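You operate a simulated robot arm through the tools that you are given. There is no shell and no other tool. Be economical: measure what you need, move in short steps, check, and stop when the job is done.

Carry out the task below with a simulated two-armed robot. There is one attempt and no reset: what you move stays moved.

TASK
Rinse the strainer with the yellow knob clean and put it back.
Fine: swing the tap over the tray and leave it there, none into the tank; back in its ring; shut tap and tank lid. Where these are worked on the way, their far stop is far enough and under half their travel is too little: tank lid. What is to be rubbed or washed off counts as gone when no trace of it is left.

The check looks at the end state, three seconds after you hand in, the way a careful person would. Anything else that was tipped, shoved, dropped, spilled or broken makes it a failure. A push-on lid holds only when it is set on centred and level and pressed home; a screw cap is set on level and turned clockwise until tight.

THE ROBOT
Two 6-joint arms with fingered hands on one trunk, on a base that drives. Base frame: it is fixed to the floor where the robot stands at the start and does not move with it; the origin is under the middle of the robot, x ahead of it, y to its left, z up. Units: m, degrees, N and s.
The left shoulder is at the start at [0.05, 0.17, 0.99], the right one opposite. With the tool pointing down near the work surface each hand reaches from about 0.46 to 0.74 m from the robot's upright axis, wherever it stands, measured 20 degrees to its own side. Places, roughly: right brass ring in the tank [0.7, -0.1, 0.6]; tank [0.8, 0, 0.4]; tank lid [0.7, 0, 0.8]; tank tap lever [0.8, -0.2, 0.9]; tap spout [0.8, -0.2, 1.1]. Payload 3.5 kg a hand.
Tool frame (each hand has its own): the origin (TCP) lies between the finger pads and is the grasp point; the fingertips stand 0.026 m ahead of it; z points along the fingers, y is the line along which they close. The gripper opens to 0.132 m. The gripper's body begins 0.073 m behind the TCP. The gripper is a hand of 3 fingers: y runs from the thumb to the fingers, the wrist lies at [0, 0, -0.234] in the tool frame, and closing takes about 1.5 s.
Orientation is told as [roll, pitch, yaw] about the base's x, y, z axes, in that order, counted from this pose: with the fingers straight down and closing along the base's y, the tool's x points along the base's -x, its y along +y and its z along -z.

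THE INTERFACE
- The arms move only by the tool nudge_tool. It takes "left_series", "right_series" or both (then of equal length, played together; a hand with none holds still); each is one flat list of numbers, 7 for each row, row after row: the shift along the base's x, y, z in units of 25 mm (1.0 is 25 mm), then the turn, a rotation vector about the base's x, y, z in units of 4 degrees (1.0 is 4 degrees), then the finger opening in m, from 0 to 0.132. In form: [dx, dy, dz, ax, ay, az, claw, dx, dy, dz, ax, ay, az, claw, ...]. A call has 1 to 8 rows; each row shifts and turns the commanded pose from where the row before left it. A call with a number of a shift or a turn outside -1 to 1 is refused whole. Rows are played at 5 a second. More than 0.05 m and 8.6 degrees between two rows, or a gripper value outside its range, and nothing of the call is played. Where a pose cannot be reached the arm comes as near as it can. A force on the tool above 80 N (or 10 N above the force at the start of the call, whichever is more), or a blocked arm, ends the call early, and 0.2 s more pass. The fingers move at their own pace (about 0.108 m/s each) and stop on an object; they squeeze with about 23 N. The grip force told is the motor's: it shows also when the fingers shut on nothing. Time passes only in rows, and 0.2 s behind the last, so rows that do not move let the fingers close. It gives the time, the measured TCP pose, the force on the tool (base axes), the opening and the grip force at its end, in the units of the frame above (readings bear some noise), with the torque about the TCP (base axes, N m) and any sound that the robot's microphone picked up.
- Cameras (640 x 400 px; columns grow to the right, rows downward): "scene" is now at [0.0411, -0.0333, 1.5746]; the picture's right is [-0.28, -0.96, 0.00], its down [-0.66, 0.19, -0.73] and it looks along [0.70, -0.20, -0.68] (base axes); focal length 296 px, centre (320, 200). "left" rides on the left gripper at [-0.062, 0.003, -0.092] in its tool frame; the picture's right is [-0.05, -1.00, 0.00], its down [0.83, -0.04, -0.56] and it looks along [0.55, -0.03, 0.83] (tool axes); focal length 230 px, centre (320, 200). "right" rides on the right gripper at [0.062, 0.003, -0.092] in its tool frame; the picture's right is [-0.05, 1.00, 0.00], its down [-0.83, -0.04, -0.56] and it looks along [-0.55, -0.03, 0.83] (tool axes); focal length 230 px, centre (320, 200).
- get_image(camera): a new picture of that camera. The clock stands still meanwhile.
- lift_body(by): slides the trunk up (or, below 0, down) by that many m; the arms and the scene camera ride with it, the base frame stays. It gives what a move gives, with no picture.
- drive_base(legs): drives the robot by 1 to 6 legs, each [ahead, left, turn to the left] in m, m and degrees, along the robot's own axes; the way and the turn of a leg run together, so that a leg with both is an arc; at most 1.5 m and 180 degrees a leg. The arms and the cameras ride along, it lands a little off, and it stops where it bumps. It gives what a move gives.
- preshape(shape, hand): the hand has 3 fingers and takes this shape, open, in about a second: jaw (thumb against the fingers, like two jaws); tri (thumb and two fingers); tip (a fingertip pinch); poke (one finger out to press); point (the index stretched); flat (the hand flat); cup (the hand cupped); fist (a fist). The gripper value then closes the fingers along that shape, each until it touches; the sizes above hold for jaw. It gives what a move gives, with no picture.
- head_to(pan, tilt): turns the head with the scene camera to pan (to the left, within 86 degrees either way) and tilt (down, from -29 to 69), counted from straight ahead of the robot. It gives what a move gives.
- locate(camera, pixels): for up to 12 pixels [column, row] of the newest picture of that camera ("zoom" is the newest enlarged one), the place [x, y, z] in the base frame of the surface seen there, good to about 0.002 m, but the place of the scene camera against the robot may be out by one fixed shift of up to 0.018 m in any direction. The clock stands still meanwhile.
- inspect(camera, box): a new picture of the part [left, top, right, bottom] of that camera's present view, enlarged. The clock stands still meanwhile.
- finish_job(): hands the job in; it is judged then, once.

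Go step by step. Measure first, check grasps and placings, and put right what went wrong. The budget is 80 turns and 70 pictures, counting those below and the enlarged ones. Unless the task says otherwise, let go and move clear before handing in, and close with one line.

The tools are called after ">>>" as a command line: name --argument value ..., lists and objects as JSON in quotes. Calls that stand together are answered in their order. nudge_tool: Moves the arms, as the interface text tells. Its arguments: {"type":"object","properties":{"left_series":{"type":"array","items":{"type":"number"}},"right_series":{"type":"array","items":{"type":"number"}}},"required":[]} The other tools are called the same way: lift_body (by) slides the trunk up or down; preshape (shape, hand) gives the hand a shape; drive_base (legs) drives the base; head_to (pan, tilt) turns the head that bears the scene camera; get_image (camera) takes a picture; locate (camera, pixels) gives the place of the surface under pixels of a picture; inspect (camera, box) takes an enlarged picture of a part of a camera's view; finish_job () hands the job in.

At the start:

```text
time_s: 0.0
left_ee_pos: [0.6607, 0.1122, 0.9985]
left_tcp_rot: [0.0, 0.0, 0.1]
left_force: [0.4, 1.0, -0.6]
left_wrist_torque: [0.05, -0.01, -0.02]
left_grip_width: 0.1318
left_gripper_force: 0.0
left_shape: jaw
right_ee_pos: [0.5669, -0.3796, 1.1497]
right_tcp_rot: [-0.1, -0.1, 0.0]
right_force: [0.0, 0.0, -0.9]
right_wrist_torque: [0.0, 0.02, -0.03]
right_grip_width: 0.132
right_gripper_force: 0.0
right_shape: jaw
trunk travel left (down, up): [-0.605, 0.105]
robot x, y, heading: [-0.0003, -0.0017, -0.0]
head pan, tilt: [-16.2, 43.2]
```

scene: 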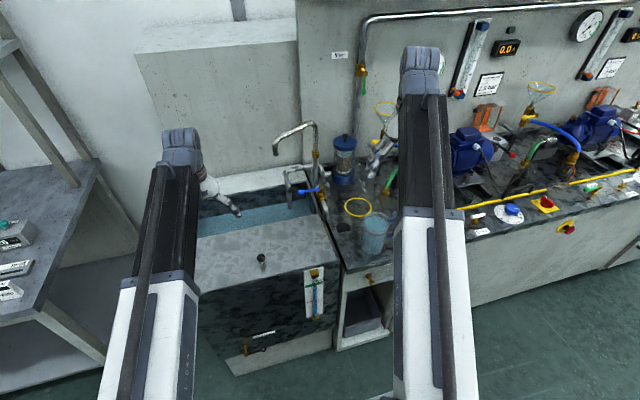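
right: 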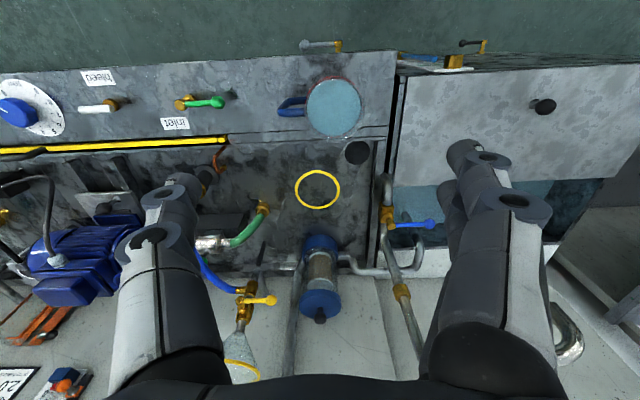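
left: 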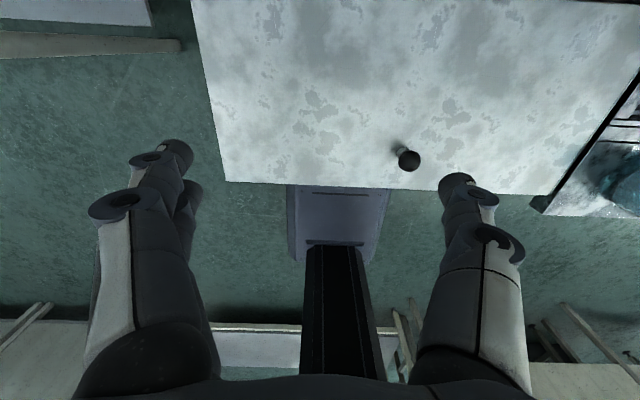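

The pictures show a tank with a lid (black knob at about (261,259)), a tap with a blue lever, a canister and a yellow ring. I'll look closer at the tank and tap area.

>>> inspect --camera "scene" --box '[180, 100, 420, 250]'

>>> inspect --camera "right" --box '[220, 60, 500, 330]'

>>> inspect --camera "scene" --box '[180, 230, 400, 370]'

```text
2.67 times, centred on (300, 175) of scene
```

zoom: 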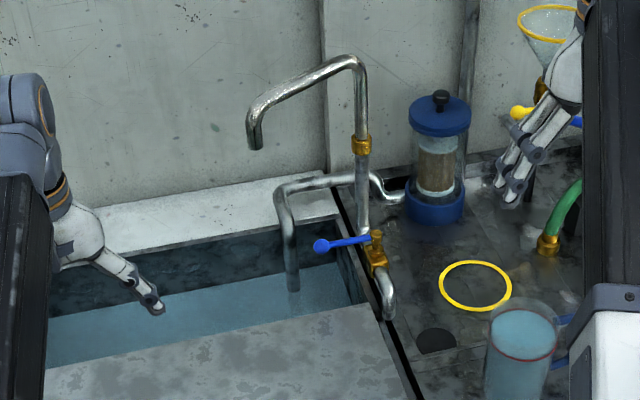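

```text
1.48 times, centred on (360, 195) of right
```

zoom: 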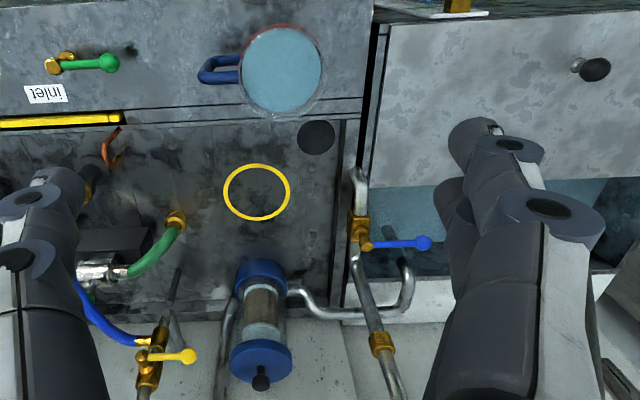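

```text
2.86 times, centred on (290, 300) of scene
```

zoom: 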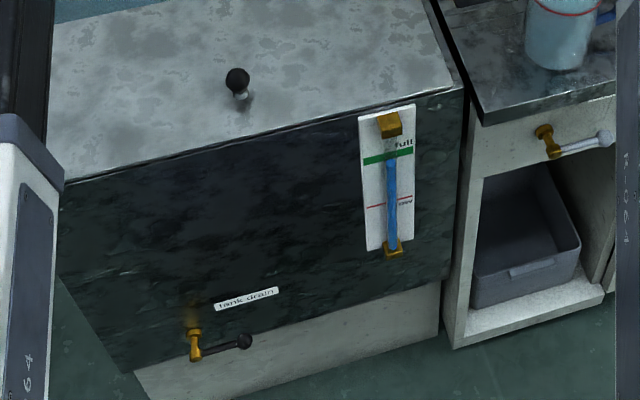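

The lid lies over the front of the tank and the tap spout is over the open rear part; the dark worktop right of it is likely the tray. I'll measure key points.

>>> get_image --camera "scene"

>>> locate --camera "scene" --pixels '[[261, 257], [275, 151], [316, 150], [315, 124], [301, 192], [319, 189], [357, 208], [343, 227], [326, 216], [200, 210], [200, 270], [335, 262]]'

>>> locate --camera "scene" --pixels '[[375, 221], [372, 250], [344, 180], [300, 188], [250, 198], [205, 190], [250, 212], [328, 210], [338, 250], [310, 180], [245, 180], [385, 235]]'

```text
63 pictures are left
```

scene: 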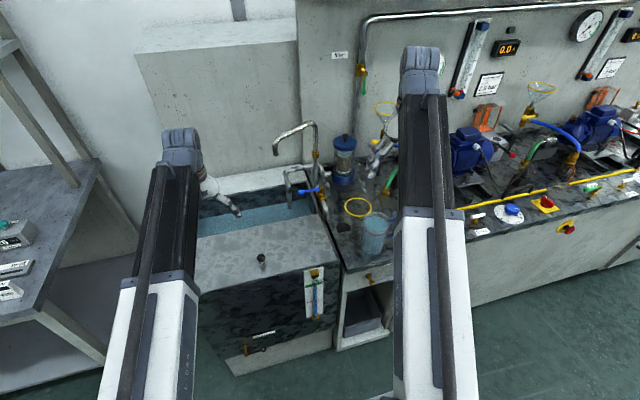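

```text
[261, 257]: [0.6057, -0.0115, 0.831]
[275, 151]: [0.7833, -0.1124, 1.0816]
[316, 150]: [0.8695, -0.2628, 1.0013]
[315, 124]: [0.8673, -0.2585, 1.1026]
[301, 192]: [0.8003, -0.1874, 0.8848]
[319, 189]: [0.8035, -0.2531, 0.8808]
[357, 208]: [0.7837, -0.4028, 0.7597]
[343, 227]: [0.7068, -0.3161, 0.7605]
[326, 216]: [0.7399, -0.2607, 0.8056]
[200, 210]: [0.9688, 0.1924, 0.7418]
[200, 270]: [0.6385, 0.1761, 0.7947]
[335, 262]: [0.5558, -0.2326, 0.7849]
```

```text
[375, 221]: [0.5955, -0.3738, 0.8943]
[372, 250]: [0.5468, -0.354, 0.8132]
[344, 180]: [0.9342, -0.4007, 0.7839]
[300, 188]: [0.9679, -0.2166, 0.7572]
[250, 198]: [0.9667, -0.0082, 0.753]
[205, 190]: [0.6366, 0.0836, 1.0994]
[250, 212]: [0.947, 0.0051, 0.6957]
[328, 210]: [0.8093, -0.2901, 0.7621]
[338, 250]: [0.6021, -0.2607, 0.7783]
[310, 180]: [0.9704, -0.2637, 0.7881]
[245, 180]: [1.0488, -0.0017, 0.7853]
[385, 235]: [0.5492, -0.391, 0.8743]
```

The yellow ring on the tray (0.784,-0.403) matches the spout's swing radius (~0.17 m about (0.867,-0.26)), so that's where the water lands. I need to know how the lid moves, so I'll zoom on its rear edge and sides.

>>> inspect --camera "scene" --box '[260, 160, 360, 225]'

>>> locate --camera "zoom" --pixels '[[180, 290], [180, 200], [250, 125], [330, 140], [350, 340], [60, 330], [395, 180], [395, 250], [290, 225], [210, 250], [250, 240], [420, 350]]'

>>> inspect --camera "scene" --box '[180, 200, 350, 300]'

```text
6.15 times, centred on (310, 192) of scene
```

zoom: 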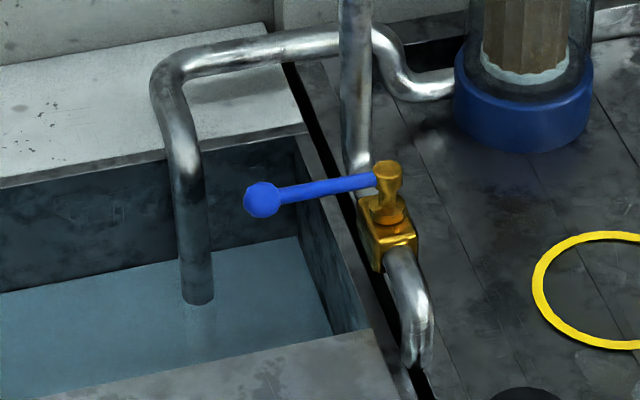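

```text
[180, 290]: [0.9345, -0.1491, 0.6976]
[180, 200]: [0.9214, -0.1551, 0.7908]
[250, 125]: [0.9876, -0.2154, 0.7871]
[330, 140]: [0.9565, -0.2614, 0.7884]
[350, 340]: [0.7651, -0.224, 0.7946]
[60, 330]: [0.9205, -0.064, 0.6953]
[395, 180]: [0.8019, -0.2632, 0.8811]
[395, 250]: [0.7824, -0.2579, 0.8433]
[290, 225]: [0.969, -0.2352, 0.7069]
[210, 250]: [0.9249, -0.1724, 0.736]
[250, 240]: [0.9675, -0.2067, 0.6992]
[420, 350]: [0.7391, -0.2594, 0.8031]
```

```text
3.76 times, centred on (265, 250) of scene
```

zoom: 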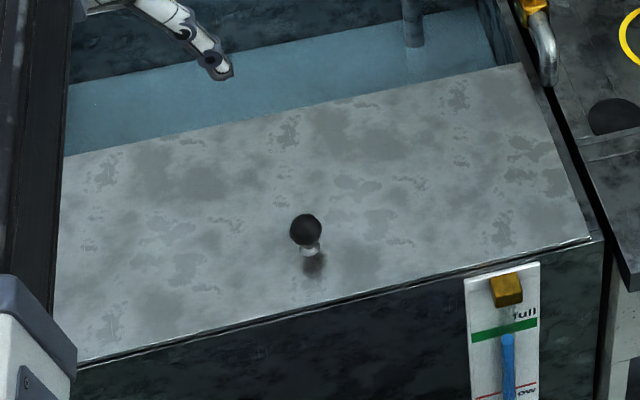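

The dip pipe stands at x≈0.92 behind the lid's rear edge (0.77), so the lid either slides back or hinges. I'll measure the knob with the hand camera to calibrate the scene camera.

>>> inspect --camera "left" --box '[340, 100, 500, 200]'

>>> locate --camera "left" --pixels '[[412, 160], [398, 148], [225, 182], [547, 194], [400, 187], [640, 70], [196, 10], [300, 60]]'

>>> locate --camera "right" --pixels '[[300, 190], [338, 190], [318, 172], [318, 207], [435, 224], [386, 215], [357, 152], [333, 105], [542, 107], [400, 85], [402, 290], [387, 180]]'

```text
4.00 times, centred on (420, 150) of left
```

zoom: 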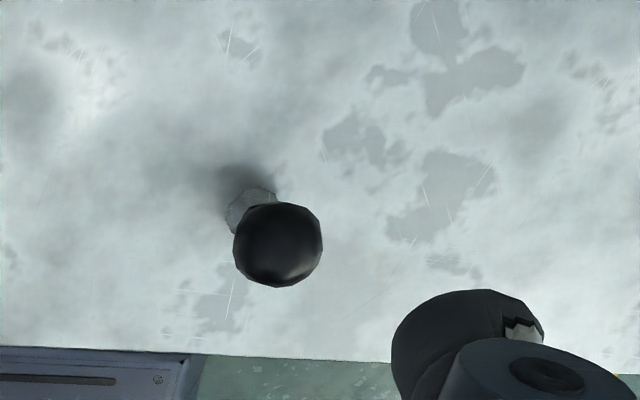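

```text
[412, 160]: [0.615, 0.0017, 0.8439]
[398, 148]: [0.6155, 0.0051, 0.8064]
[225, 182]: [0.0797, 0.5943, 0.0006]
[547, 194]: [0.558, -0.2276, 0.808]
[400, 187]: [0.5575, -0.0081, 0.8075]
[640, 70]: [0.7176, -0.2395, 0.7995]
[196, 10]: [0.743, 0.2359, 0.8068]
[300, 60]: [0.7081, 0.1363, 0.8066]
```

```text
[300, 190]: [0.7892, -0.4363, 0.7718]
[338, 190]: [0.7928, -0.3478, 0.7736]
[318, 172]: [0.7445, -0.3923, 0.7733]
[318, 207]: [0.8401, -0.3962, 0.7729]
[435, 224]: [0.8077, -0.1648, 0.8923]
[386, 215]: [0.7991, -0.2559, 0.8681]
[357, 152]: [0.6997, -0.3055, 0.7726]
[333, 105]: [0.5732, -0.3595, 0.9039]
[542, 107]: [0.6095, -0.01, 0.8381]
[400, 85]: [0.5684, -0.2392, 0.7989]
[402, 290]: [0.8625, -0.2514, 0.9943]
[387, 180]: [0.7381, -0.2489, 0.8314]
```

Hand cameras put the knob at about (0.613, 0.000, 0.838), lid top 0.807 (scene reads low by about (0.008,0.011,0.012)). I move the left hand above the knob and part way down.

>>> nudge_tool --left_series '[-0.38, -0.9, 0, 0, 0, 0, 0.08, -0.38, -0.9, 0, 0, 0, 0, 0.08, -0.38, -0.9, 0, 0, 0, 0, 0.08, -0.38, -0.9, 0, 0, 0, 0, 0.08, -0.38, -0.9, 0, 0, 0, 0, 0.08, 0, 0, -1, 0, 0, 0, 0.08, 0, 0, -1, 0, 0, 0, 0.08, 0, 0, -1, 0, 0, 0, 0.08]'

>>> get_image --camera "left"

```text
time_s: 1.8
left_ee_pos: [0.6115, -0.0015, 0.925]
left_tcp_rot: [-0.1, 0.0, 0.0]
left_force: [-0.9, -1.2, 0.4]
left_wrist_torque: [0.01, -0.06, 0.01]
left_grip_width: 0.0803
left_gripper_force: 0.1
left_shape: jaw
right_ee_pos: [0.5656, -0.3793, 1.1492]
right_tcp_rot: [-0.1, -0.2, 0.0]
right_force: [0.3, 0.0, -0.1]
right_wrist_torque: [0.01, 0.0, 0.0]
right_grip_width: 0.1321
right_gripper_force: 0.1
right_shape: jaw
trunk travel left (down, up): [-0.605, 0.105]
robot x, y, heading: [-0.0017, -0.0022, -0.3]
head pan, tilt: [-16.2, 43.2]
```

```text
59 pictures are left
```

left: 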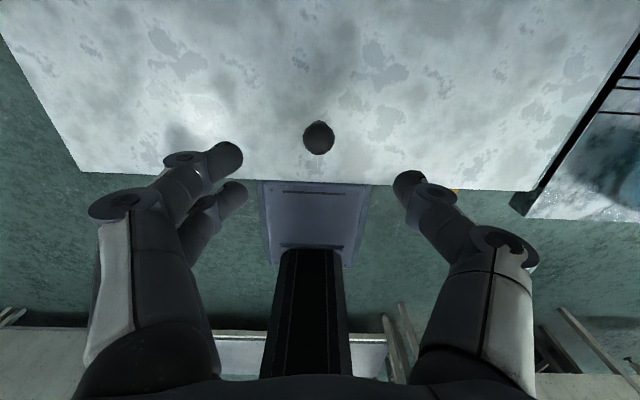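

The knob at (318,138) lies exactly under the TCP line. I'll descend 0.083 m and close.

>>> nudge_tool --left_series '[0, 0, -0.83, 0, 0, 0, 0.08, 0, 0, -0.83, 0, 0, 0, 0.08, 0, 0, -0.83, 0, 0, 0, 0.08, 0, 0, -0.83, 0, 0, 0, 0.08, 0, 0, 0, 0, 0, 0, 0.0, 0, 0, 0, 0, 0, 0, 0.0, 0, 0, 0, 0, 0, 0, 0.0, 0, 0, 0, 0, 0, 0, 0.0]'

```text
time_s: 3.6
left_ee_pos: [0.6137, -0.0017, 0.8412]
left_tcp_rot: [0.0, 0.1, -0.1]
left_force: [0.2, -0.2, -10.3]
left_wrist_torque: [0.04, -0.04, 0.01]
left_grip_width: 0.0134
left_gripper_force: 22.8
left_shape: jaw
right_ee_pos: [0.5667, -0.3789, 1.1492]
right_tcp_rot: [-0.1, -0.1, 0.0]
right_force: [0.2, -0.7, 0.1]
right_wrist_torque: [-0.01, -0.01, 0.02]
right_grip_width: 0.1319
right_gripper_force: 0.2
right_shape: jaw
trunk travel left (down, up): [-0.605, 0.105]
robot x, y, heading: [-0.0005, -0.0028, -0.1]
head pan, tilt: [-16.2, 43.2]
```

The fingers closed on the knob (13 mm, pulling a bit). I'll try sliding it back by a little.

>>> nudge_tool --left_series '[0.5, 0, 0, 0, 0, 0, 0.0, 0.5, 0, 0, 0, 0, 0, 0.0, 0, 0, 0, 0, 0, 0, 0.0]'

>>> get_image --camera "scene"

```text
time_s: 4.4
left_ee_pos: [0.6385, -0.0014, 0.8404]
left_tcp_rot: [0.0, 0.0, 0.0]
left_force: [0.4, -3.3, -12.7]
left_wrist_torque: [-0.04, -0.01, 0.0]
left_grip_width: 0.0132
left_gripper_force: 23.2
left_shape: jaw
right_ee_pos: [0.5676, -0.3783, 1.1489]
right_tcp_rot: [-0.1, -0.1, 0.0]
right_force: [-0.4, 0.1, -0.8]
right_wrist_torque: [-0.01, 0.01, -0.02]
right_grip_width: 0.1317
right_gripper_force: 0.1
right_shape: jaw
trunk travel left (down, up): [-0.605, 0.105]
robot x, y, heading: [0.0015, 0.0003, 0.0]
head pan, tilt: [-16.2, 43.2]
```

```text
58 pictures are left
```

scene: 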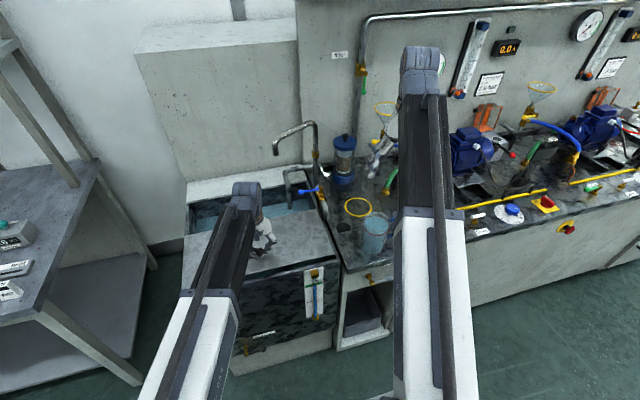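

It moved freely by 25 mm; I'll check that the lid came along.

>>> inspect --camera "scene" --box '[190, 180, 350, 290]'

```text
3.64 times, centred on (270, 235) of scene
```

zoom: 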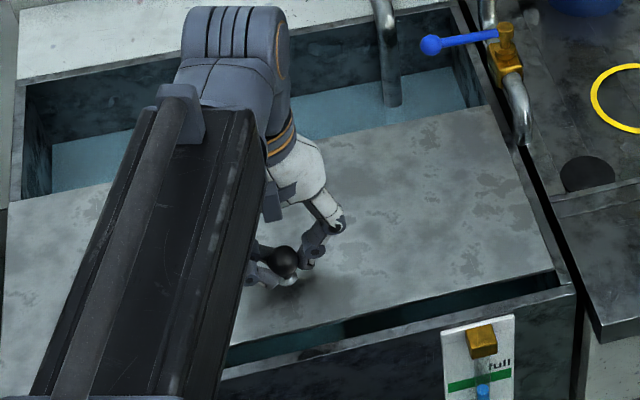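

The lid slides back. I continue in the same direction until it stops.

>>> nudge_tool --left_series '[0.8, 0, 0, 0, 0, 0, 0.0, 0.8, 0, 0, 0, 0, 0, 0.0, 0.8, 0, 0, 0, 0, 0, 0.0, 0.8, 0, 0, 0, 0, 0, 0.0, 0, 0, 0, 0, 0, 0, 0.0]'

>>> get_image --camera "scene"

```text
time_s: 5.6
left_ee_pos: [0.7188, -0.0008, 0.8403]
left_tcp_rot: [0.0, -0.1, -0.1]
left_force: [0.9, -5.0, -15.3]
left_wrist_torque: [-0.09, -0.03, -0.01]
left_grip_width: 0.0128
left_gripper_force: 22.9
left_shape: jaw
right_ee_pos: [0.5669, -0.379, 1.1483]
right_tcp_rot: [0.0, -0.1, 0.0]
right_force: [-0.3, 0.3, -0.3]
right_wrist_torque: [-0.05, -0.02, 0.0]
right_grip_width: 0.132
right_gripper_force: 0.1
right_shape: jaw
trunk travel left (down, up): [-0.605, 0.105]
robot x, y, heading: [0.0012, 0.0024, 0.3]
head pan, tilt: [-16.2, 43.2]
```

```text
56 pictures are left
```

scene: 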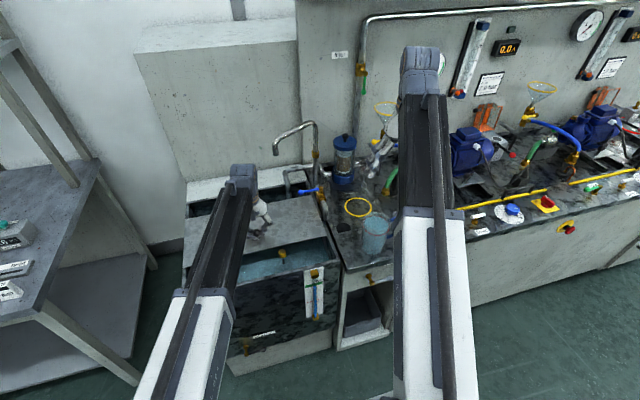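

A yellow knob now shows at about (282,254) in the water. I'll push the lid on gently toward its stop.

>>> nudge_tool --left_series '[0.5, 0, 0, 0, 0, 0, 0.0, 0.5, 0, 0, 0, 0, 0, 0.0, 0.4, 0, 0, 0, 0, 0, 0.0, 0.4, 0, 0, 0, 0, 0, 0.0, 0, 0, 0, 0, 0, 0, 0.0]'

>>> inspect --camera "scene" --box '[180, 160, 380, 290]'

```text
time_s: 6.8
left_ee_pos: [0.7252, 0.0004, 0.841]
left_tcp_rot: [-0.1, 0.0, 0.0]
left_force: [-0.5, -12.1, -17.6]
left_wrist_torque: [-0.23, 0.01, 0.04]
left_grip_width: 0.0118
left_gripper_force: 23.0
left_shape: jaw
left hand out of reach, approached as far as the arm can: row 1, 2, 3, 4
right_ee_pos: [0.5677, -0.3798, 1.1477]
right_tcp_rot: [0.0, -0.1, -0.1]
right_force: [1.0, 1.1, -0.2]
right_wrist_torque: [0.03, 0.02, -0.01]
right_grip_width: 0.1319
right_gripper_force: 0.0
right_shape: jaw
trunk travel left (down, up): [-0.605, 0.105]
robot x, y, heading: [-0.0021, -0.001, 0.1]
head pan, tilt: [-16.2, 43.2]
```

```text
3.08 times, centred on (280, 225) of scene
```

zoom: 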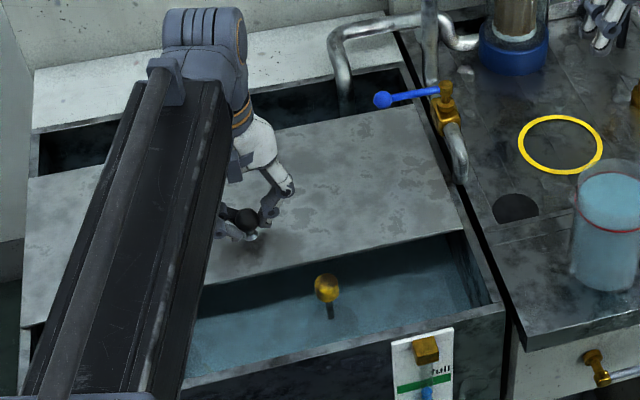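

The left hand ran out of reach at x=0.725 (lid 0.11 m open). I'll measure the yellow knob, and let go and drive the base closer to open further.

>>> locate --camera "zoom" --pixels '[[326, 286], [330, 315], [380, 240], [350, 100], [300, 320], [400, 290], [480, 280], [250, 340], [340, 240], [500, 310]]'

>>> nudge_tool --left_series '[0, 0, 0, 0, 0, 0, 0.07, 0, 0, 0, 0, 0, 0, 0.07, -0.8, 0, 0, 0, 0, 0, 0.07, -0.8, 0, 0, 0, 0, 0, 0.07, -0.8, 0, 0, 0, 0, 0, 0.07, -0.8, 0, 0, 0, 0, 0, 0.07]'

>>> inspect --camera "scene" --box '[230, 230, 330, 300]'

```text
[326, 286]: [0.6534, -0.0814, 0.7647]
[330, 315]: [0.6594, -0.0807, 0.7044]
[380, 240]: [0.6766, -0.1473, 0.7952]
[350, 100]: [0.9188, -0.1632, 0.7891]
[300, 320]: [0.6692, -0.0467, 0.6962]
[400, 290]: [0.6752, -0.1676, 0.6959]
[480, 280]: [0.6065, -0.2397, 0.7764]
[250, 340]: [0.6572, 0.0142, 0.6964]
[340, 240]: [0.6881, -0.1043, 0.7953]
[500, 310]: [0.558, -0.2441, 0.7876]
```

```text
time_s: 8.2
left_ee_pos: [0.6431, 0.0021, 0.8421]
left_tcp_rot: [0.0, 0.0, 0.0]
left_force: [-1.0, 0.7, 0.1]
left_wrist_torque: [0.0, 0.04, -0.02]
left_grip_width: 0.0693
left_gripper_force: 0.1
left_shape: jaw
right_ee_pos: [0.5657, -0.3793, 1.15]
right_tcp_rot: [0.0, -0.1, 0.0]
right_force: [0.1, -0.5, 1.1]
right_wrist_torque: [0.02, 0.0, 0.04]
right_grip_width: 0.1321
right_gripper_force: 0.1
right_shape: jaw
trunk travel left (down, up): [-0.605, 0.105]
robot x, y, heading: [-0.0019, 0.0032, 0.1]
head pan, tilt: [-16.2, 43.2]
```

```text
5.71 times, centred on (280, 265) of scene
```

zoom: 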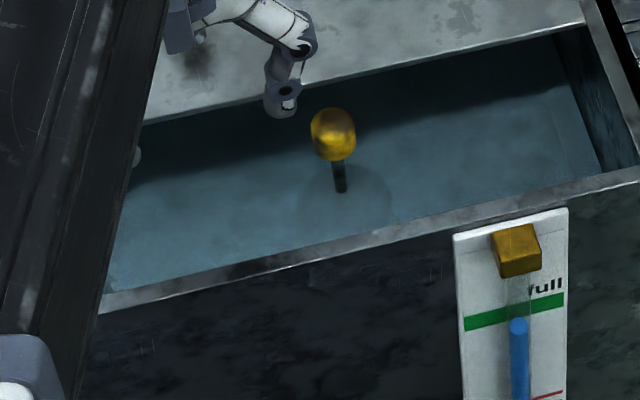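

The yellow knob is at true ≈(0.665,-0.07,0.775), almost under the lid's front edge, so the lid must go further. I drive ahead 0.08 m.

>>> drive_base --legs '[[0.08, 0, 0]]'

>>> get_image --camera "left"

```text
time_s: 9.3
left_ee_pos: [0.7269, 0.0036, 0.8419]
left_tcp_rot: [0.0, 0.1, 0.1]
left_force: [0.2, 0.6, 0.0]
left_wrist_torque: [0.03, -0.02, -0.01]
left_grip_width: 0.0691
left_gripper_force: 0.2
left_shape: jaw
right_ee_pos: [0.6486, -0.3775, 1.1485]
right_tcp_rot: [-0.1, 0.0, 0.0]
right_force: [0.6, 0.5, 1.1]
right_wrist_torque: [-0.01, 0.0, 0.01]
right_grip_width: 0.1321
right_gripper_force: 0.1
right_shape: jaw
trunk travel left (down, up): [-0.605, 0.105]
robot x, y, heading: [0.0808, 0.0018, 0.1]
head pan, tilt: [-16.2, 43.2]
```

```text
53 pictures are left
```

left: 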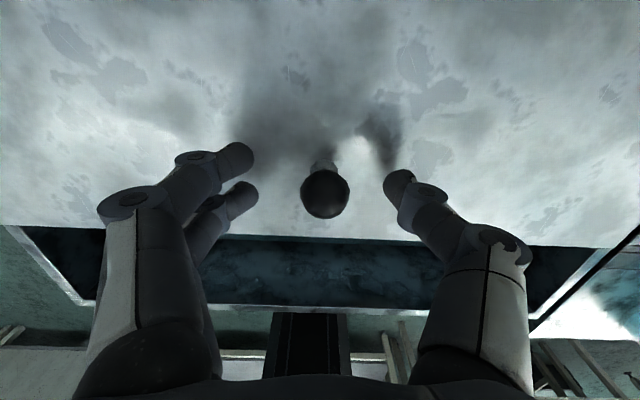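

The knob at (325,195) is between the fingers. I close and push on until it stops.

>>> nudge_tool --left_series '[0, 0, 0, 0, 0, 0, 0.0, 0, 0, 0, 0, 0, 0, 0.0, 0, 0, 0, 0, 0, 0, 0.0, 0.6, 0, 0, 0, 0, 0, 0.0, 0.6, 0, 0, 0, 0, 0, 0.0, 0.6, 0, 0, 0, 0, 0, 0.0, 0.6, 0, 0, 0, 0, 0, 0.0, 0, 0, 0, 0, 0, 0, 0]'

>>> inspect --camera "scene" --box '[160, 160, 400, 320]'

```text
time_s: 11.1
left_ee_pos: [0.7862, 0.0027, 0.8415]
left_tcp_rot: [0.0, 0.0, 0.1]
left_force: [1.8, -1.2, -11.1]
left_wrist_torque: [0.02, -0.01, 0.01]
left_grip_width: 0.0147
left_gripper_force: 23.0
left_shape: jaw
right_ee_pos: [0.6486, -0.3792, 1.149]
right_tcp_rot: [-0.2, -0.1, 0.0]
right_force: [0.2, -0.5, -0.1]
right_wrist_torque: [0.02, 0.02, -0.04]
right_grip_width: 0.1318
right_gripper_force: 0.0
right_shape: jaw
trunk travel left (down, up): [-0.605, 0.105]
robot x, y, heading: [0.0839, -0.0018, -0.2]
head pan, tilt: [-16.2, 43.2]
```

```text
2.50 times, centred on (280, 240) of scene
```

zoom: 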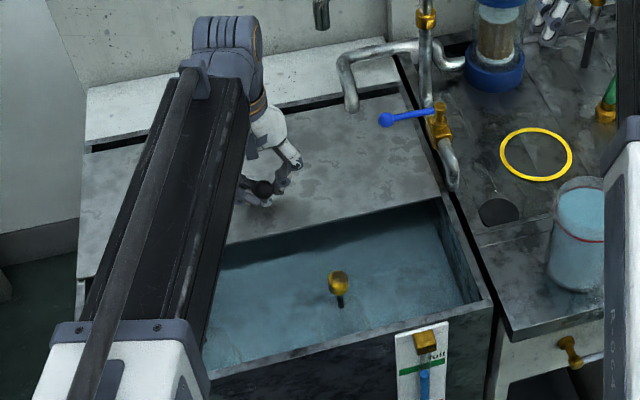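

The lid has travelled 0.173 m with no resistance and the strainer is now well clear; I push a bit more to reach the stop.

>>> nudge_tool --left_series '[0.5, 0, 0, 0, 0, 0, 0.0, 0.5, 0, 0, 0, 0, 0, 0.0, 0, 0, 0, 0, 0, 0, 0]'

```text
time_s: 11.9
left_ee_pos: [0.8039, 0.0037, 0.8423]
left_tcp_rot: [0.0, 0.0, 0.1]
left_force: [-12.9, -3.8, -12.2]
left_wrist_torque: [-0.02, 0.18, -0.08]
left_grip_width: 0.0138
left_gripper_force: 22.2
left_shape: jaw
left hand out of reach, approached as far as the arm can: row 2
right_ee_pos: [0.648, -0.3791, 1.1492]
right_tcp_rot: [0.0, -0.1, 0.0]
right_force: [0.2, -0.2, 0.3]
right_wrist_torque: [0.01, -0.02, -0.01]
right_grip_width: 0.1319
right_gripper_force: 0.1
right_shape: jaw
trunk travel left (down, up): [-0.605, 0.105]
robot x, y, heading: [0.0806, -0.0028, -0.2]
head pan, tilt: [-16.2, 43.2]
```

The lid is at its far stop (−13 N, 0.19 m). I release and bring the left hand up and out of the way.

>>> nudge_tool --left_series '[0, 0, 0, 0, 0, 0, 0.08, 0, 0, 0, 0, 0, 0, 0.08, -0.2, 0, 1, 0, 0, 0, 0.08, -0.5, 0.6, 1, 0, 0, 0, 0.08, -0.8, 0.8, 1, 0, 0, 0, 0.08, -0.8, 1, 1, 0, 0, 0, 0.08, -0.8, 1, 1, 0, 0, 0, 0.08, -0.8, 1, 1, 0, 0, 0, 0.08]'

>>> head_to --pan -20 --tilt 50

>>> get_image --camera "scene"

>>> get_image --camera "right"

```text
time_s: 13.7
left_ee_pos: [0.7066, 0.1152, 0.9926]
left_tcp_rot: [0.1, 0.0, 0.0]
left_force: [0.2, 0.5, -0.3]
left_wrist_torque: [-0.02, 0.02, 0.03]
left_grip_width: 0.0798
left_gripper_force: 0.0
left_shape: jaw
right_ee_pos: [0.648, -0.379, 1.1494]
right_tcp_rot: [-0.1, -0.1, 0.1]
right_force: [0.1, -0.1, 0.8]
right_wrist_torque: [0.0, 0.0, 0.01]
right_grip_width: 0.1319
right_gripper_force: 0.1
right_shape: jaw
trunk travel left (down, up): [-0.605, 0.105]
robot x, y, heading: [0.085, -0.0013, 0.1]
head pan, tilt: [-16.2, 43.2]
```

```text
time_s: 14.3
left_ee_pos: [0.708, 0.1141, 0.9912]
left_tcp_rot: [0.0, 0.1, 0.0]
left_force: [-0.2, 0.3, 0.0]
left_wrist_torque: [0.0, 0.01, 0.0]
left_grip_width: 0.0797
left_gripper_force: 0.1
left_shape: jaw
right_ee_pos: [0.6469, -0.3778, 1.1491]
right_tcp_rot: [-0.2, -0.1, 0.0]
right_force: [-0.4, -0.4, -0.1]
right_wrist_torque: [-0.01, 0.01, 0.01]
right_grip_width: 0.1321
right_gripper_force: 0.0
right_shape: jaw
trunk travel left (down, up): [-0.605, 0.105]
robot x, y, heading: [0.0789, 0.0011, 0.0]
head pan, tilt: [-20.0, 50.0]
```

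```text
51 pictures are left
```

scene: 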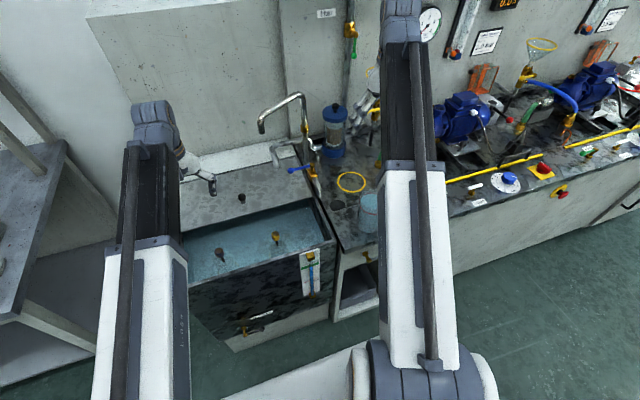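

```text
50 pictures are left
```

right: 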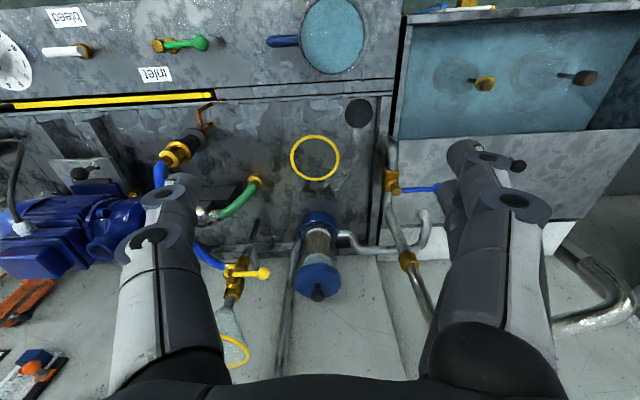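

Two strainers now show: yellow knob (277,237) and a dark one (220,252). I plan to grip the spout's down-turned tip with the right hand held horizontally and swing it; first I measure the spout precisely.

>>> inspect --camera "scene" --box '[240, 80, 340, 145]'

>>> locate --camera "zoom" --pixels '[[135, 330], [140, 290], [150, 260], [200, 215], [300, 130], [400, 100], [405, 220], [395, 350]]'

>>> locate --camera "right" --pixels '[[485, 83], [585, 77], [405, 188], [435, 188], [318, 136], [318, 180], [293, 158], [338, 158], [400, 85], [410, 262]]'

>>> inspect --camera "right" --box '[390, 20, 640, 176]'

```text
6.15 times, centred on (290, 112) of scene
```

zoom: 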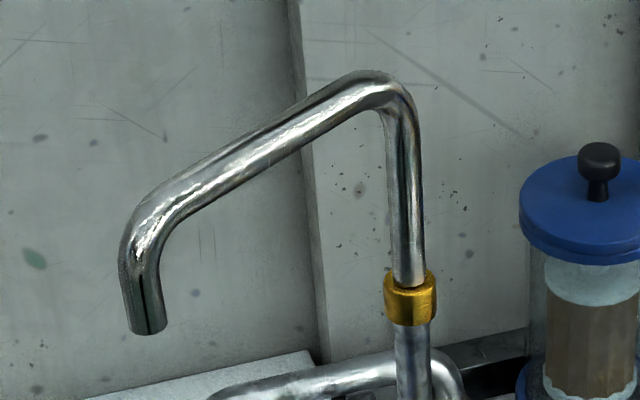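

```text
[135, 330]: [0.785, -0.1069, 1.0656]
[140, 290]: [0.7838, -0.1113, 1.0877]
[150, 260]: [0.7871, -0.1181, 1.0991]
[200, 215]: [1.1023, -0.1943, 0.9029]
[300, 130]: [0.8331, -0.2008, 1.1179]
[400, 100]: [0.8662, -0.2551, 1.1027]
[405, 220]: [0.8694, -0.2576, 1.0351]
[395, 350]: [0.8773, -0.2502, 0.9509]
```

```text
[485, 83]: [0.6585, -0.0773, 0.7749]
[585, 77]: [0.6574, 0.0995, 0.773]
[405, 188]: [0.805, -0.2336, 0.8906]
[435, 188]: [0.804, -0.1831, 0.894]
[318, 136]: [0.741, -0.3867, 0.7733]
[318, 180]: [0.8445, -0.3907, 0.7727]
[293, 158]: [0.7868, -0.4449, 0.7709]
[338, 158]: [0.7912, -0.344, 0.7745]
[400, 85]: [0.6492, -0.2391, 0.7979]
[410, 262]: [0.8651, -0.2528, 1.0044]
```

```text
2.56 times, centred on (515, 98) of right
```

zoom: 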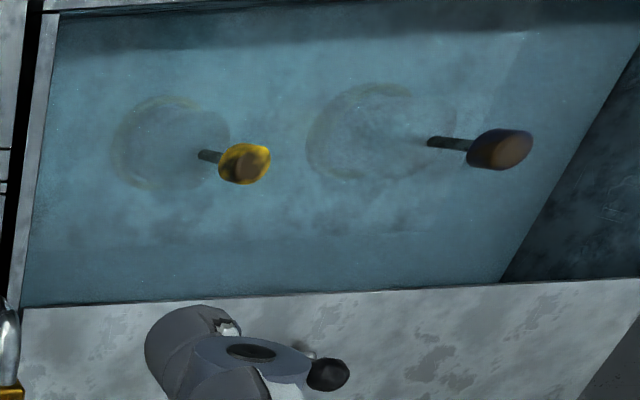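

Tip centre is about (0.797,-0.102), vertical from z≈1.07 to 1.10; pivot about (0.878,-0.25). I turn the right hand forward while carrying it toward the tip, and move the left hand aside.

>>> nudge_tool --right_series '[0, 0.6, 0, 0, -1, 0, 0.1, 0, 0.6, 0, 0, -1, 0, 0.1, 0, 0.6, 0, 0, -1, 0, 0.1, 0, 0.6, 0, 0, -1, 0, 0.1, 0, 0.6, 0, 0, -1, 0, 0.1, 0, 0.6, 0, 0, -1, 0, 0.1, 0, 0.6, 0, 0, -1, 0, 0.1, 0, 0.6, 0, 0, -1, 0, 0.1]' --left_series '[-0.5, 0.7, 0, 0, 0, 0, 0.08, -0.5, 0.7, 0, 0, 0, 0, 0.08, -0.5, 0.7, 0, 0, 0, 0, 0.08, -0.5, 0.7, 0, 0, 0, 0, 0.08, -0.5, 0.7, 0, 0, 0, 0, 0.08, -0.5, 0.7, 0, 0, 0, 0, 0.08, -0.5, 0.7, 0, 0, 0, 0, 0.08, -0.5, 0.7, 0, 0, 0, 0, 0.08]'

>>> nudge_tool --right_series '[0, 0.6, -0.3, 0, -1, 0, 0.1, 0, 0.6, -0.3, 0, -1, 0, 0.1, 0, 0.6, -0.3, 0, -1, 0, 0.1, 0, 0.6, -0.3, 0, -1, 0, 0.1, 0, 0.6, -0.3, 0, -1, 0, 0.1, 0, 0.6, -0.3, 0, -1, 0, 0.1, 0, 0.6, -0.3, 0, -1, 0, 0.1, 0, 0.6, -0.3, 0, -1, 0, 0.1]'

>>> nudge_tool --right_series '[0, 0.35, 0, 0, -1, 0, 0.1, 0, 0.35, 0, 0, -1, 0, 0.1, 0, 0.35, 0, 0, -1, 0, 0.1, 0, 0.35, 0, 0, -1, 0, 0.1, 0, 0, 0, 0, -1, 0, 0.1, 0, 0, 0, 0, -1, 0, 0.1, 0, 0, 0, 0, -0.5, 0, 0.1]'

>>> get_image --camera "right"

```text
time_s: 16.1
left_ee_pos: [0.6089, 0.2532, 0.9934]
left_tcp_rot: [0.0, -0.1, 0.0]
left_force: [0.4, -0.1, -0.1]
left_wrist_torque: [-0.01, 0.01, -0.01]
left_grip_width: 0.0796
left_gripper_force: 0.1
left_shape: jaw
right_ee_pos: [0.6468, -0.257, 1.1491]
right_tcp_rot: [-0.1, -32.2, 0.0]
right_force: [0.3, 0.3, 0.0]
right_wrist_torque: [-0.01, -0.01, -0.03]
right_grip_width: 0.1002
right_gripper_force: 0.1
right_shape: jaw
trunk travel left (down, up): [-0.605, 0.105]
robot x, y, heading: [0.0781, -0.0015, 0.1]
head pan, tilt: [-20.0, 50.0]
```

```text
time_s: 17.9
left_ee_pos: [0.6089, 0.254, 0.9938]
left_tcp_rot: [0.0, 0.0, 0.0]
left_force: [0.2, -0.1, -0.1]
left_wrist_torque: [0.01, 0.02, -0.02]
left_grip_width: 0.0795
left_gripper_force: 0.1
left_shape: jaw
right_ee_pos: [0.7483, -0.143, 1.1306]
right_tcp_rot: [-0.1, -64.1, 0.1]
right_force: [-0.3, 0.2, 0.5]
right_wrist_torque: [0.02, -0.02, -0.01]
right_grip_width: 0.1004
right_gripper_force: 0.2
right_shape: jaw
right hand out of reach, approached as far as the arm can: row 2, 3, 4, 5, 6, 7, 8
trunk travel left (down, up): [-0.605, 0.105]
robot x, y, heading: [0.0823, 0.0033, 0.3]
head pan, tilt: [-20.0, 50.0]
```

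```text
time_s: 19.5
left_ee_pos: [0.6094, 0.2546, 0.9918]
left_tcp_rot: [-0.1, 0.0, 0.0]
left_force: [-0.5, 0.5, 0.7]
left_wrist_torque: [-0.02, -0.01, 0.0]
left_grip_width: 0.0793
left_gripper_force: 0.0
left_shape: jaw
right_ee_pos: [0.7814, -0.1048, 1.1395]
right_tcp_rot: [0.9, -89.2, -1.4]
right_force: [0.2, 0.5, -0.5]
right_wrist_torque: [0.02, 0.01, 0.0]
right_grip_width: 0.1003
right_gripper_force: 0.1
right_shape: jaw
right hand out of reach, approached as far as the arm can: row 1, 2, 3, 4, 5, 7
trunk travel left (down, up): [-0.605, 0.105]
robot x, y, heading: [0.0805, 0.0014, -0.1]
head pan, tilt: [-20.0, 50.0]
```

```text
47 pictures are left
```

right: 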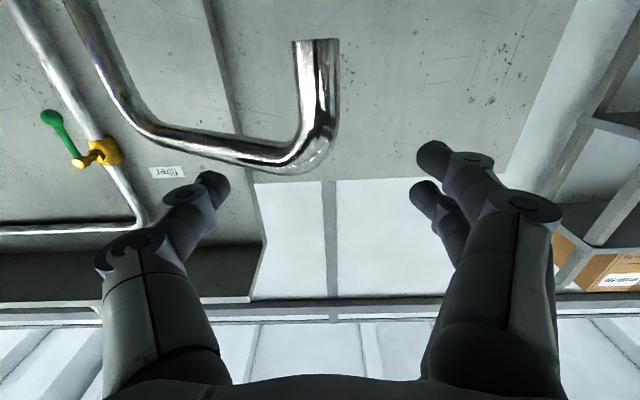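

The hand is near its inner reach limit, at (0.781,-0.105,1.14), pointing ahead; the spout tip shows at (317,40)–(310,165). I measure it with the hand camera.

>>> locate --camera "right" --pixels '[[317, 45], [317, 70], [315, 100], [316, 130], [300, 160], [240, 150], [130, 100], [300, 70], [335, 70]]'

```text
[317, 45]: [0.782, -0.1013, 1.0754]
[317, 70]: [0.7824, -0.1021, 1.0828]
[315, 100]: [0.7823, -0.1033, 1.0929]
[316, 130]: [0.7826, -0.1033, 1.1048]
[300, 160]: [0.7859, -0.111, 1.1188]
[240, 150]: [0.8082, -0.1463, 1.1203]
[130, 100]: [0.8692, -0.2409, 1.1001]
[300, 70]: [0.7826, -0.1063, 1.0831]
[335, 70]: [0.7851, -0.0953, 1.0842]
```

Tip front surface is x=0.782, z 1.07–1.105. I back the base off 0.07 m to get room for lining up, then check.

>>> drive_base --legs '[[-0.07, 0, 0]]'

>>> nudge_tool --right_series '[0, 0, 0, 0, 0, 0, 0.1]'

```text
time_s: 20.6
left_ee_pos: [0.5373, 0.2522, 0.9929]
left_tcp_rot: [0.0, 0.0, 0.0]
left_force: [0.1, -0.2, 0.2]
left_wrist_torque: [0.0, -0.04, -0.01]
left_grip_width: 0.0795
left_gripper_force: 0.0
left_shape: jaw
right_ee_pos: [0.7107, -0.1055, 1.1398]
right_tcp_rot: [-0.2, -89.1, -0.2]
right_force: [-0.3, 0.5, 0.3]
right_wrist_torque: [0.02, -0.03, -0.04]
right_grip_width: 0.1005
right_gripper_force: 0.1
right_shape: jaw
trunk travel left (down, up): [-0.605, 0.105]
robot x, y, heading: [0.0073, 0.0003, 0.0]
head pan, tilt: [-20.0, 50.0]
```

```text
time_s: 20.9
left_ee_pos: [0.5386, 0.2534, 0.9937]
left_tcp_rot: [0.0, 0.0, 0.1]
left_force: [-0.7, 0.0, -0.3]
left_wrist_torque: [-0.03, 0.01, -0.02]
left_grip_width: 0.0795
left_gripper_force: 0.0
left_shape: jaw
right_ee_pos: [0.7121, -0.1041, 1.1391]
right_tcp_rot: [0.4, -89.1, -0.9]
right_force: [-0.8, 0.4, 0.3]
right_wrist_torque: [-0.02, -0.01, 0.02]
right_grip_width: 0.1002
right_gripper_force: 0.0
right_shape: jaw
trunk travel left (down, up): [-0.605, 0.105]
robot x, y, heading: [0.0111, -0.0003, -0.2]
head pan, tilt: [-20.0, 50.0]
```

Now down 0.055 m at this distance, checking it.

>>> nudge_tool --right_series '[0.2, 0, -0.8, 0, 0, 0, 0.1, 0.2, 0, -0.8, 0, 0, 0, 0.1, 0.2, 0, -0.7, 0, 0, 0, 0.1, 0, 0, 0, 0, 0, 0, 0.1]'

>>> get_image --camera "right"

```text
time_s: 21.9
left_ee_pos: [0.538, 0.254, 0.9937]
left_tcp_rot: [-0.1, -0.1, -0.1]
left_force: [0.2, -0.5, -0.1]
left_wrist_torque: [-0.01, 0.0, 0.01]
left_grip_width: 0.0795
left_gripper_force: 0.1
left_shape: jaw
right_ee_pos: [0.726, -0.106, 1.081]
right_tcp_rot: [-0.2, -88.9, -0.3]
right_force: [-0.7, 0.2, 1.0]
right_wrist_torque: [-0.02, 0.01, -0.01]
right_grip_width: 0.1002
right_gripper_force: 0.0
right_shape: jaw
trunk travel left (down, up): [-0.605, 0.105]
robot x, y, heading: [0.0136, 0.0, 0.2]
head pan, tilt: [-20.0, 50.0]
```

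```text
46 pictures are left
```

right: 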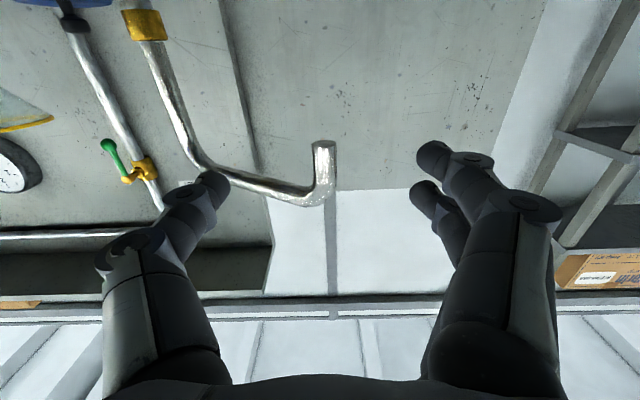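

The tip (322,165) is centred between the fingers. I advance 0.064 m and close.

>>> nudge_tool --right_series '[0.85, 0.1, 0, 0, 0, 0, 0.1, 0.85, 0, 0.1, 0, 0, 0, 0.1, 0.85, 0, 0, 0, 0, 0, 0.1, 0, 0, 0, 0, 0, 0, 0.015, 0, 0, 0, 0, 0, 0, 0.015, 0, 0, 0, 0, 0, 0, 0.015, 0, 0, 0, 0, 0, 0, 0.015]'

>>> get_image --camera "right"

```text
time_s: 23.6
left_ee_pos: [0.5386, 0.2532, 0.9938]
left_tcp_rot: [0.0, -0.1, 0.0]
left_force: [0.2, -1.1, 0.4]
left_wrist_torque: [-0.02, 0.0, 0.0]
left_grip_width: 0.0797
left_gripper_force: 0.0
left_shape: jaw
right_ee_pos: [0.7918, -0.1033, 1.083]
right_tcp_rot: [-0.3, -89.1, -0.1]
right_force: [-0.1, 0.4, -0.1]
right_wrist_torque: [0.03, 0.05, 0.0]
right_grip_width: 0.0158
right_gripper_force: 0.2
right_shape: jaw
trunk travel left (down, up): [-0.605, 0.105]
robot x, y, heading: [0.0128, 0.0053, -0.1]
head pan, tilt: [-20.0, 50.0]
```

```text
45 pictures are left
```

right: 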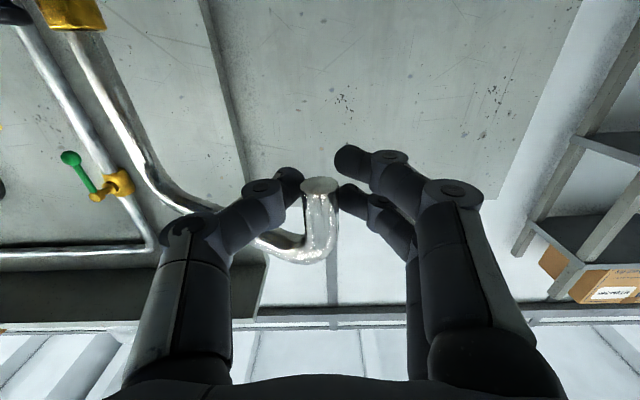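

The fingers hold the tip loosely, but mid-swing would be inside the arm's minimum reach, so I open, back the base 0.08 m, and re-approach.

>>> nudge_tool --right_series '[0, 0, 0, 0, 0, 0, 0.1, 0, 0, 0, 0, 0, 0, 0.1, 0, 0, 0, 0, 0, 0, 0.1]'

>>> drive_base --legs '[[-0.08, 0, 0]]'

>>> nudge_tool --right_series '[0.8, 0, 0, 0, 0, 0, 0.1, 0.8, 0, 0, 0, 0, 0, 0.1, 0.8, 0, 0, 0, 0, 0, 0.1]'

>>> get_image --camera "right"

```text
time_s: 24.4
left_ee_pos: [0.5382, 0.2536, 0.9927]
left_tcp_rot: [0.0, 0.0, -0.1]
left_force: [-0.1, 0.0, 0.5]
left_wrist_torque: [0.01, 0.0, -0.01]
left_grip_width: 0.0794
left_gripper_force: 0.2
left_shape: jaw
right_ee_pos: [0.7909, -0.1033, 1.0847]
right_tcp_rot: [-0.3, -89.2, -0.2]
right_force: [0.1, 0.2, 0.0]
right_wrist_torque: [-0.02, -0.01, 0.0]
right_grip_width: 0.0998
right_gripper_force: 0.2
right_shape: jaw
trunk travel left (down, up): [-0.605, 0.105]
robot x, y, heading: [0.0103, -0.0001, 0.1]
head pan, tilt: [-20.0, 50.0]
```

```text
time_s: 25.4
left_ee_pos: [0.4587, 0.2531, 0.9939]
left_tcp_rot: [0.0, -0.1, 0.0]
left_force: [-1.4, 0.0, -0.2]
left_wrist_torque: [0.0, -0.01, 0.01]
left_grip_width: 0.0794
left_gripper_force: 0.1
left_shape: jaw
right_ee_pos: [0.7104, -0.1017, 1.0833]
right_tcp_rot: [-0.5, -89.1, -0.2]
right_force: [-0.8, 0.0, -0.4]
right_wrist_torque: [0.0, 0.0, 0.0]
right_grip_width: 0.0994
right_gripper_force: 0.0
right_shape: jaw
trunk travel left (down, up): [-0.605, 0.105]
robot x, y, heading: [-0.0681, -0.003, -0.1]
head pan, tilt: [-20.0, 50.0]
```

```text
time_s: 26.2
left_ee_pos: [0.4592, 0.2534, 0.9933]
left_tcp_rot: [-0.1, 0.1, 0.0]
left_force: [0.3, 0.0, -0.1]
left_wrist_torque: [0.01, -0.02, -0.01]
left_grip_width: 0.0797
left_gripper_force: 0.1
left_shape: jaw
right_ee_pos: [0.7719, -0.1044, 1.0836]
right_tcp_rot: [-0.5, -89.0, 0.0]
right_force: [-0.2, -0.2, 0.4]
right_wrist_torque: [0.0, 0.0, -0.06]
right_grip_width: 0.0997
right_gripper_force: 0.0
right_shape: jaw
trunk travel left (down, up): [-0.605, 0.105]
robot x, y, heading: [-0.0718, -0.004, 0.3]
head pan, tilt: [-20.0, 50.0]
```

```text
44 pictures are left
```

right: 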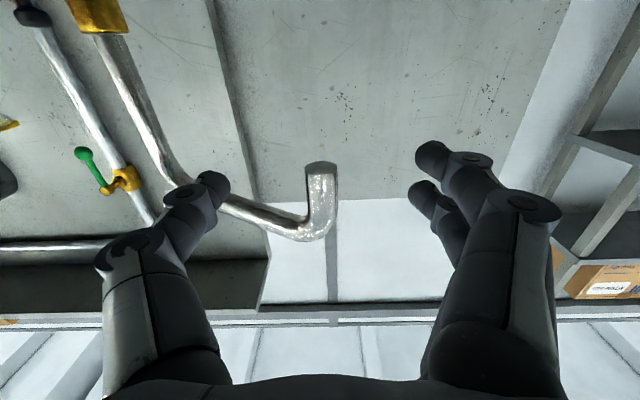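

Tip still centred. I go 0.02 m forward, close, and begin the arc.

>>> nudge_tool --right_series '[0.8, 0.05, 0, 0, 0, 0, 0.1, 0, 0, 0, 0, 0, 0, 0.014, 0, 0, 0, 0, 0, 0, 0.014, 0, 0, 0, 0, 0, 0, 0.014, -0.78, -0.53, 0, 0, 0, 0, 0.014, -0.7, -0.63, 0, 0, 0, 0, 0.014, -0.61, -0.72, 0, 0, 0, 0, 0.014, 0, 0, 0, 0, 0, 0, 0.014]'

>>> get_image --camera "right"

```text
time_s: 28.0
left_ee_pos: [0.4582, 0.2535, 0.9931]
left_tcp_rot: [0.0, -0.1, -0.1]
left_force: [-0.3, 0.1, -0.3]
left_wrist_torque: [-0.04, 0.01, 0.03]
left_grip_width: 0.0798
left_gripper_force: 0.0
left_shape: jaw
right_ee_pos: [0.7377, -0.1476, 1.0836]
right_tcp_rot: [0.6, -89.1, -1.1]
right_force: [0.8, -0.8, -0.9]
right_wrist_torque: [0.0, 0.0, -0.02]
right_grip_width: 0.0142
right_gripper_force: 0.0
right_shape: jaw
trunk travel left (down, up): [-0.605, 0.105]
robot x, y, heading: [-0.0678, -0.003, -0.1]
head pan, tilt: [-20.0, 50.0]
```

```text
43 pictures are left
```

right: 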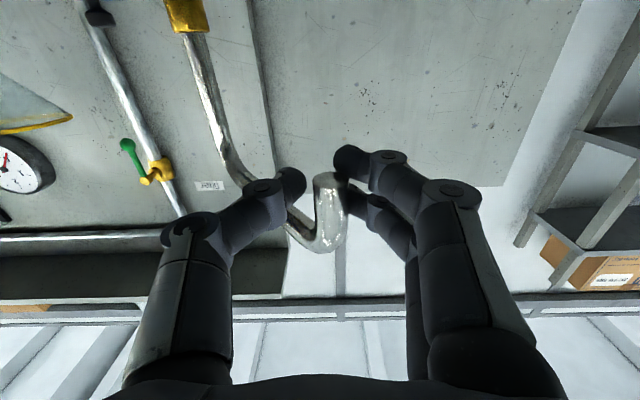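

The tip follows. I continue along the arc.

>>> nudge_tool --right_series '[-0.5, -0.8, 0, 0, 0, 0, 0.014, -0.39, -0.86, 0, 0, 0, 0, 0.014, -0.26, -0.9, 0, 0, 0, 0, 0.014, -0.14, -0.93, 0, 0, 0, 0, 0.014, -0.01, -0.94, 0, 0, 0, 0, 0.014, 0.12, -0.94, 0, 0, 0, 0, 0.014, 0.25, -0.91, 0, 0, 0, 0, 0.014]'

>>> get_image --camera "right"

```text
time_s: 29.6
left_ee_pos: [0.4573, 0.2541, 0.9943]
left_tcp_rot: [-0.1, 0.0, 0.0]
left_force: [-0.5, 0.0, 0.1]
left_wrist_torque: [0.01, 0.01, -0.01]
left_grip_width: 0.0794
left_gripper_force: 0.1
left_shape: jaw
right_ee_pos: [0.7182, -0.2463, 1.078]
right_tcp_rot: [1.3, -89.1, -1.7]
right_force: [0.6, -0.5, -0.1]
right_wrist_torque: [-0.01, -0.03, 0.02]
right_grip_width: 0.0142
right_gripper_force: 0.1
right_shape: jaw
right hand out of reach, approached as far as the arm can: row 2, 3, 4, 5, 6
trunk travel left (down, up): [-0.605, 0.105]
robot x, y, heading: [-0.0663, -0.0014, 0.1]
head pan, tilt: [-20.0, 50.0]
```

```text
42 pictures are left
```

right: 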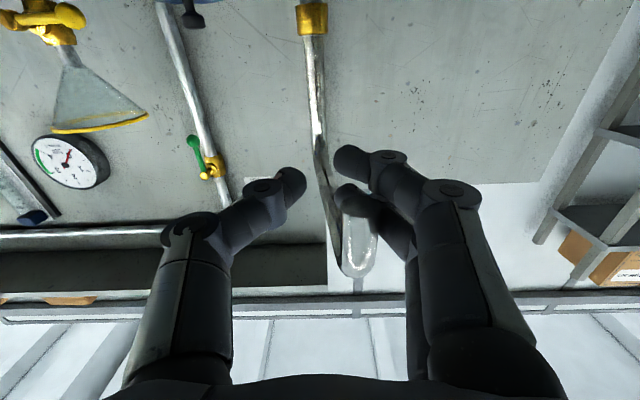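

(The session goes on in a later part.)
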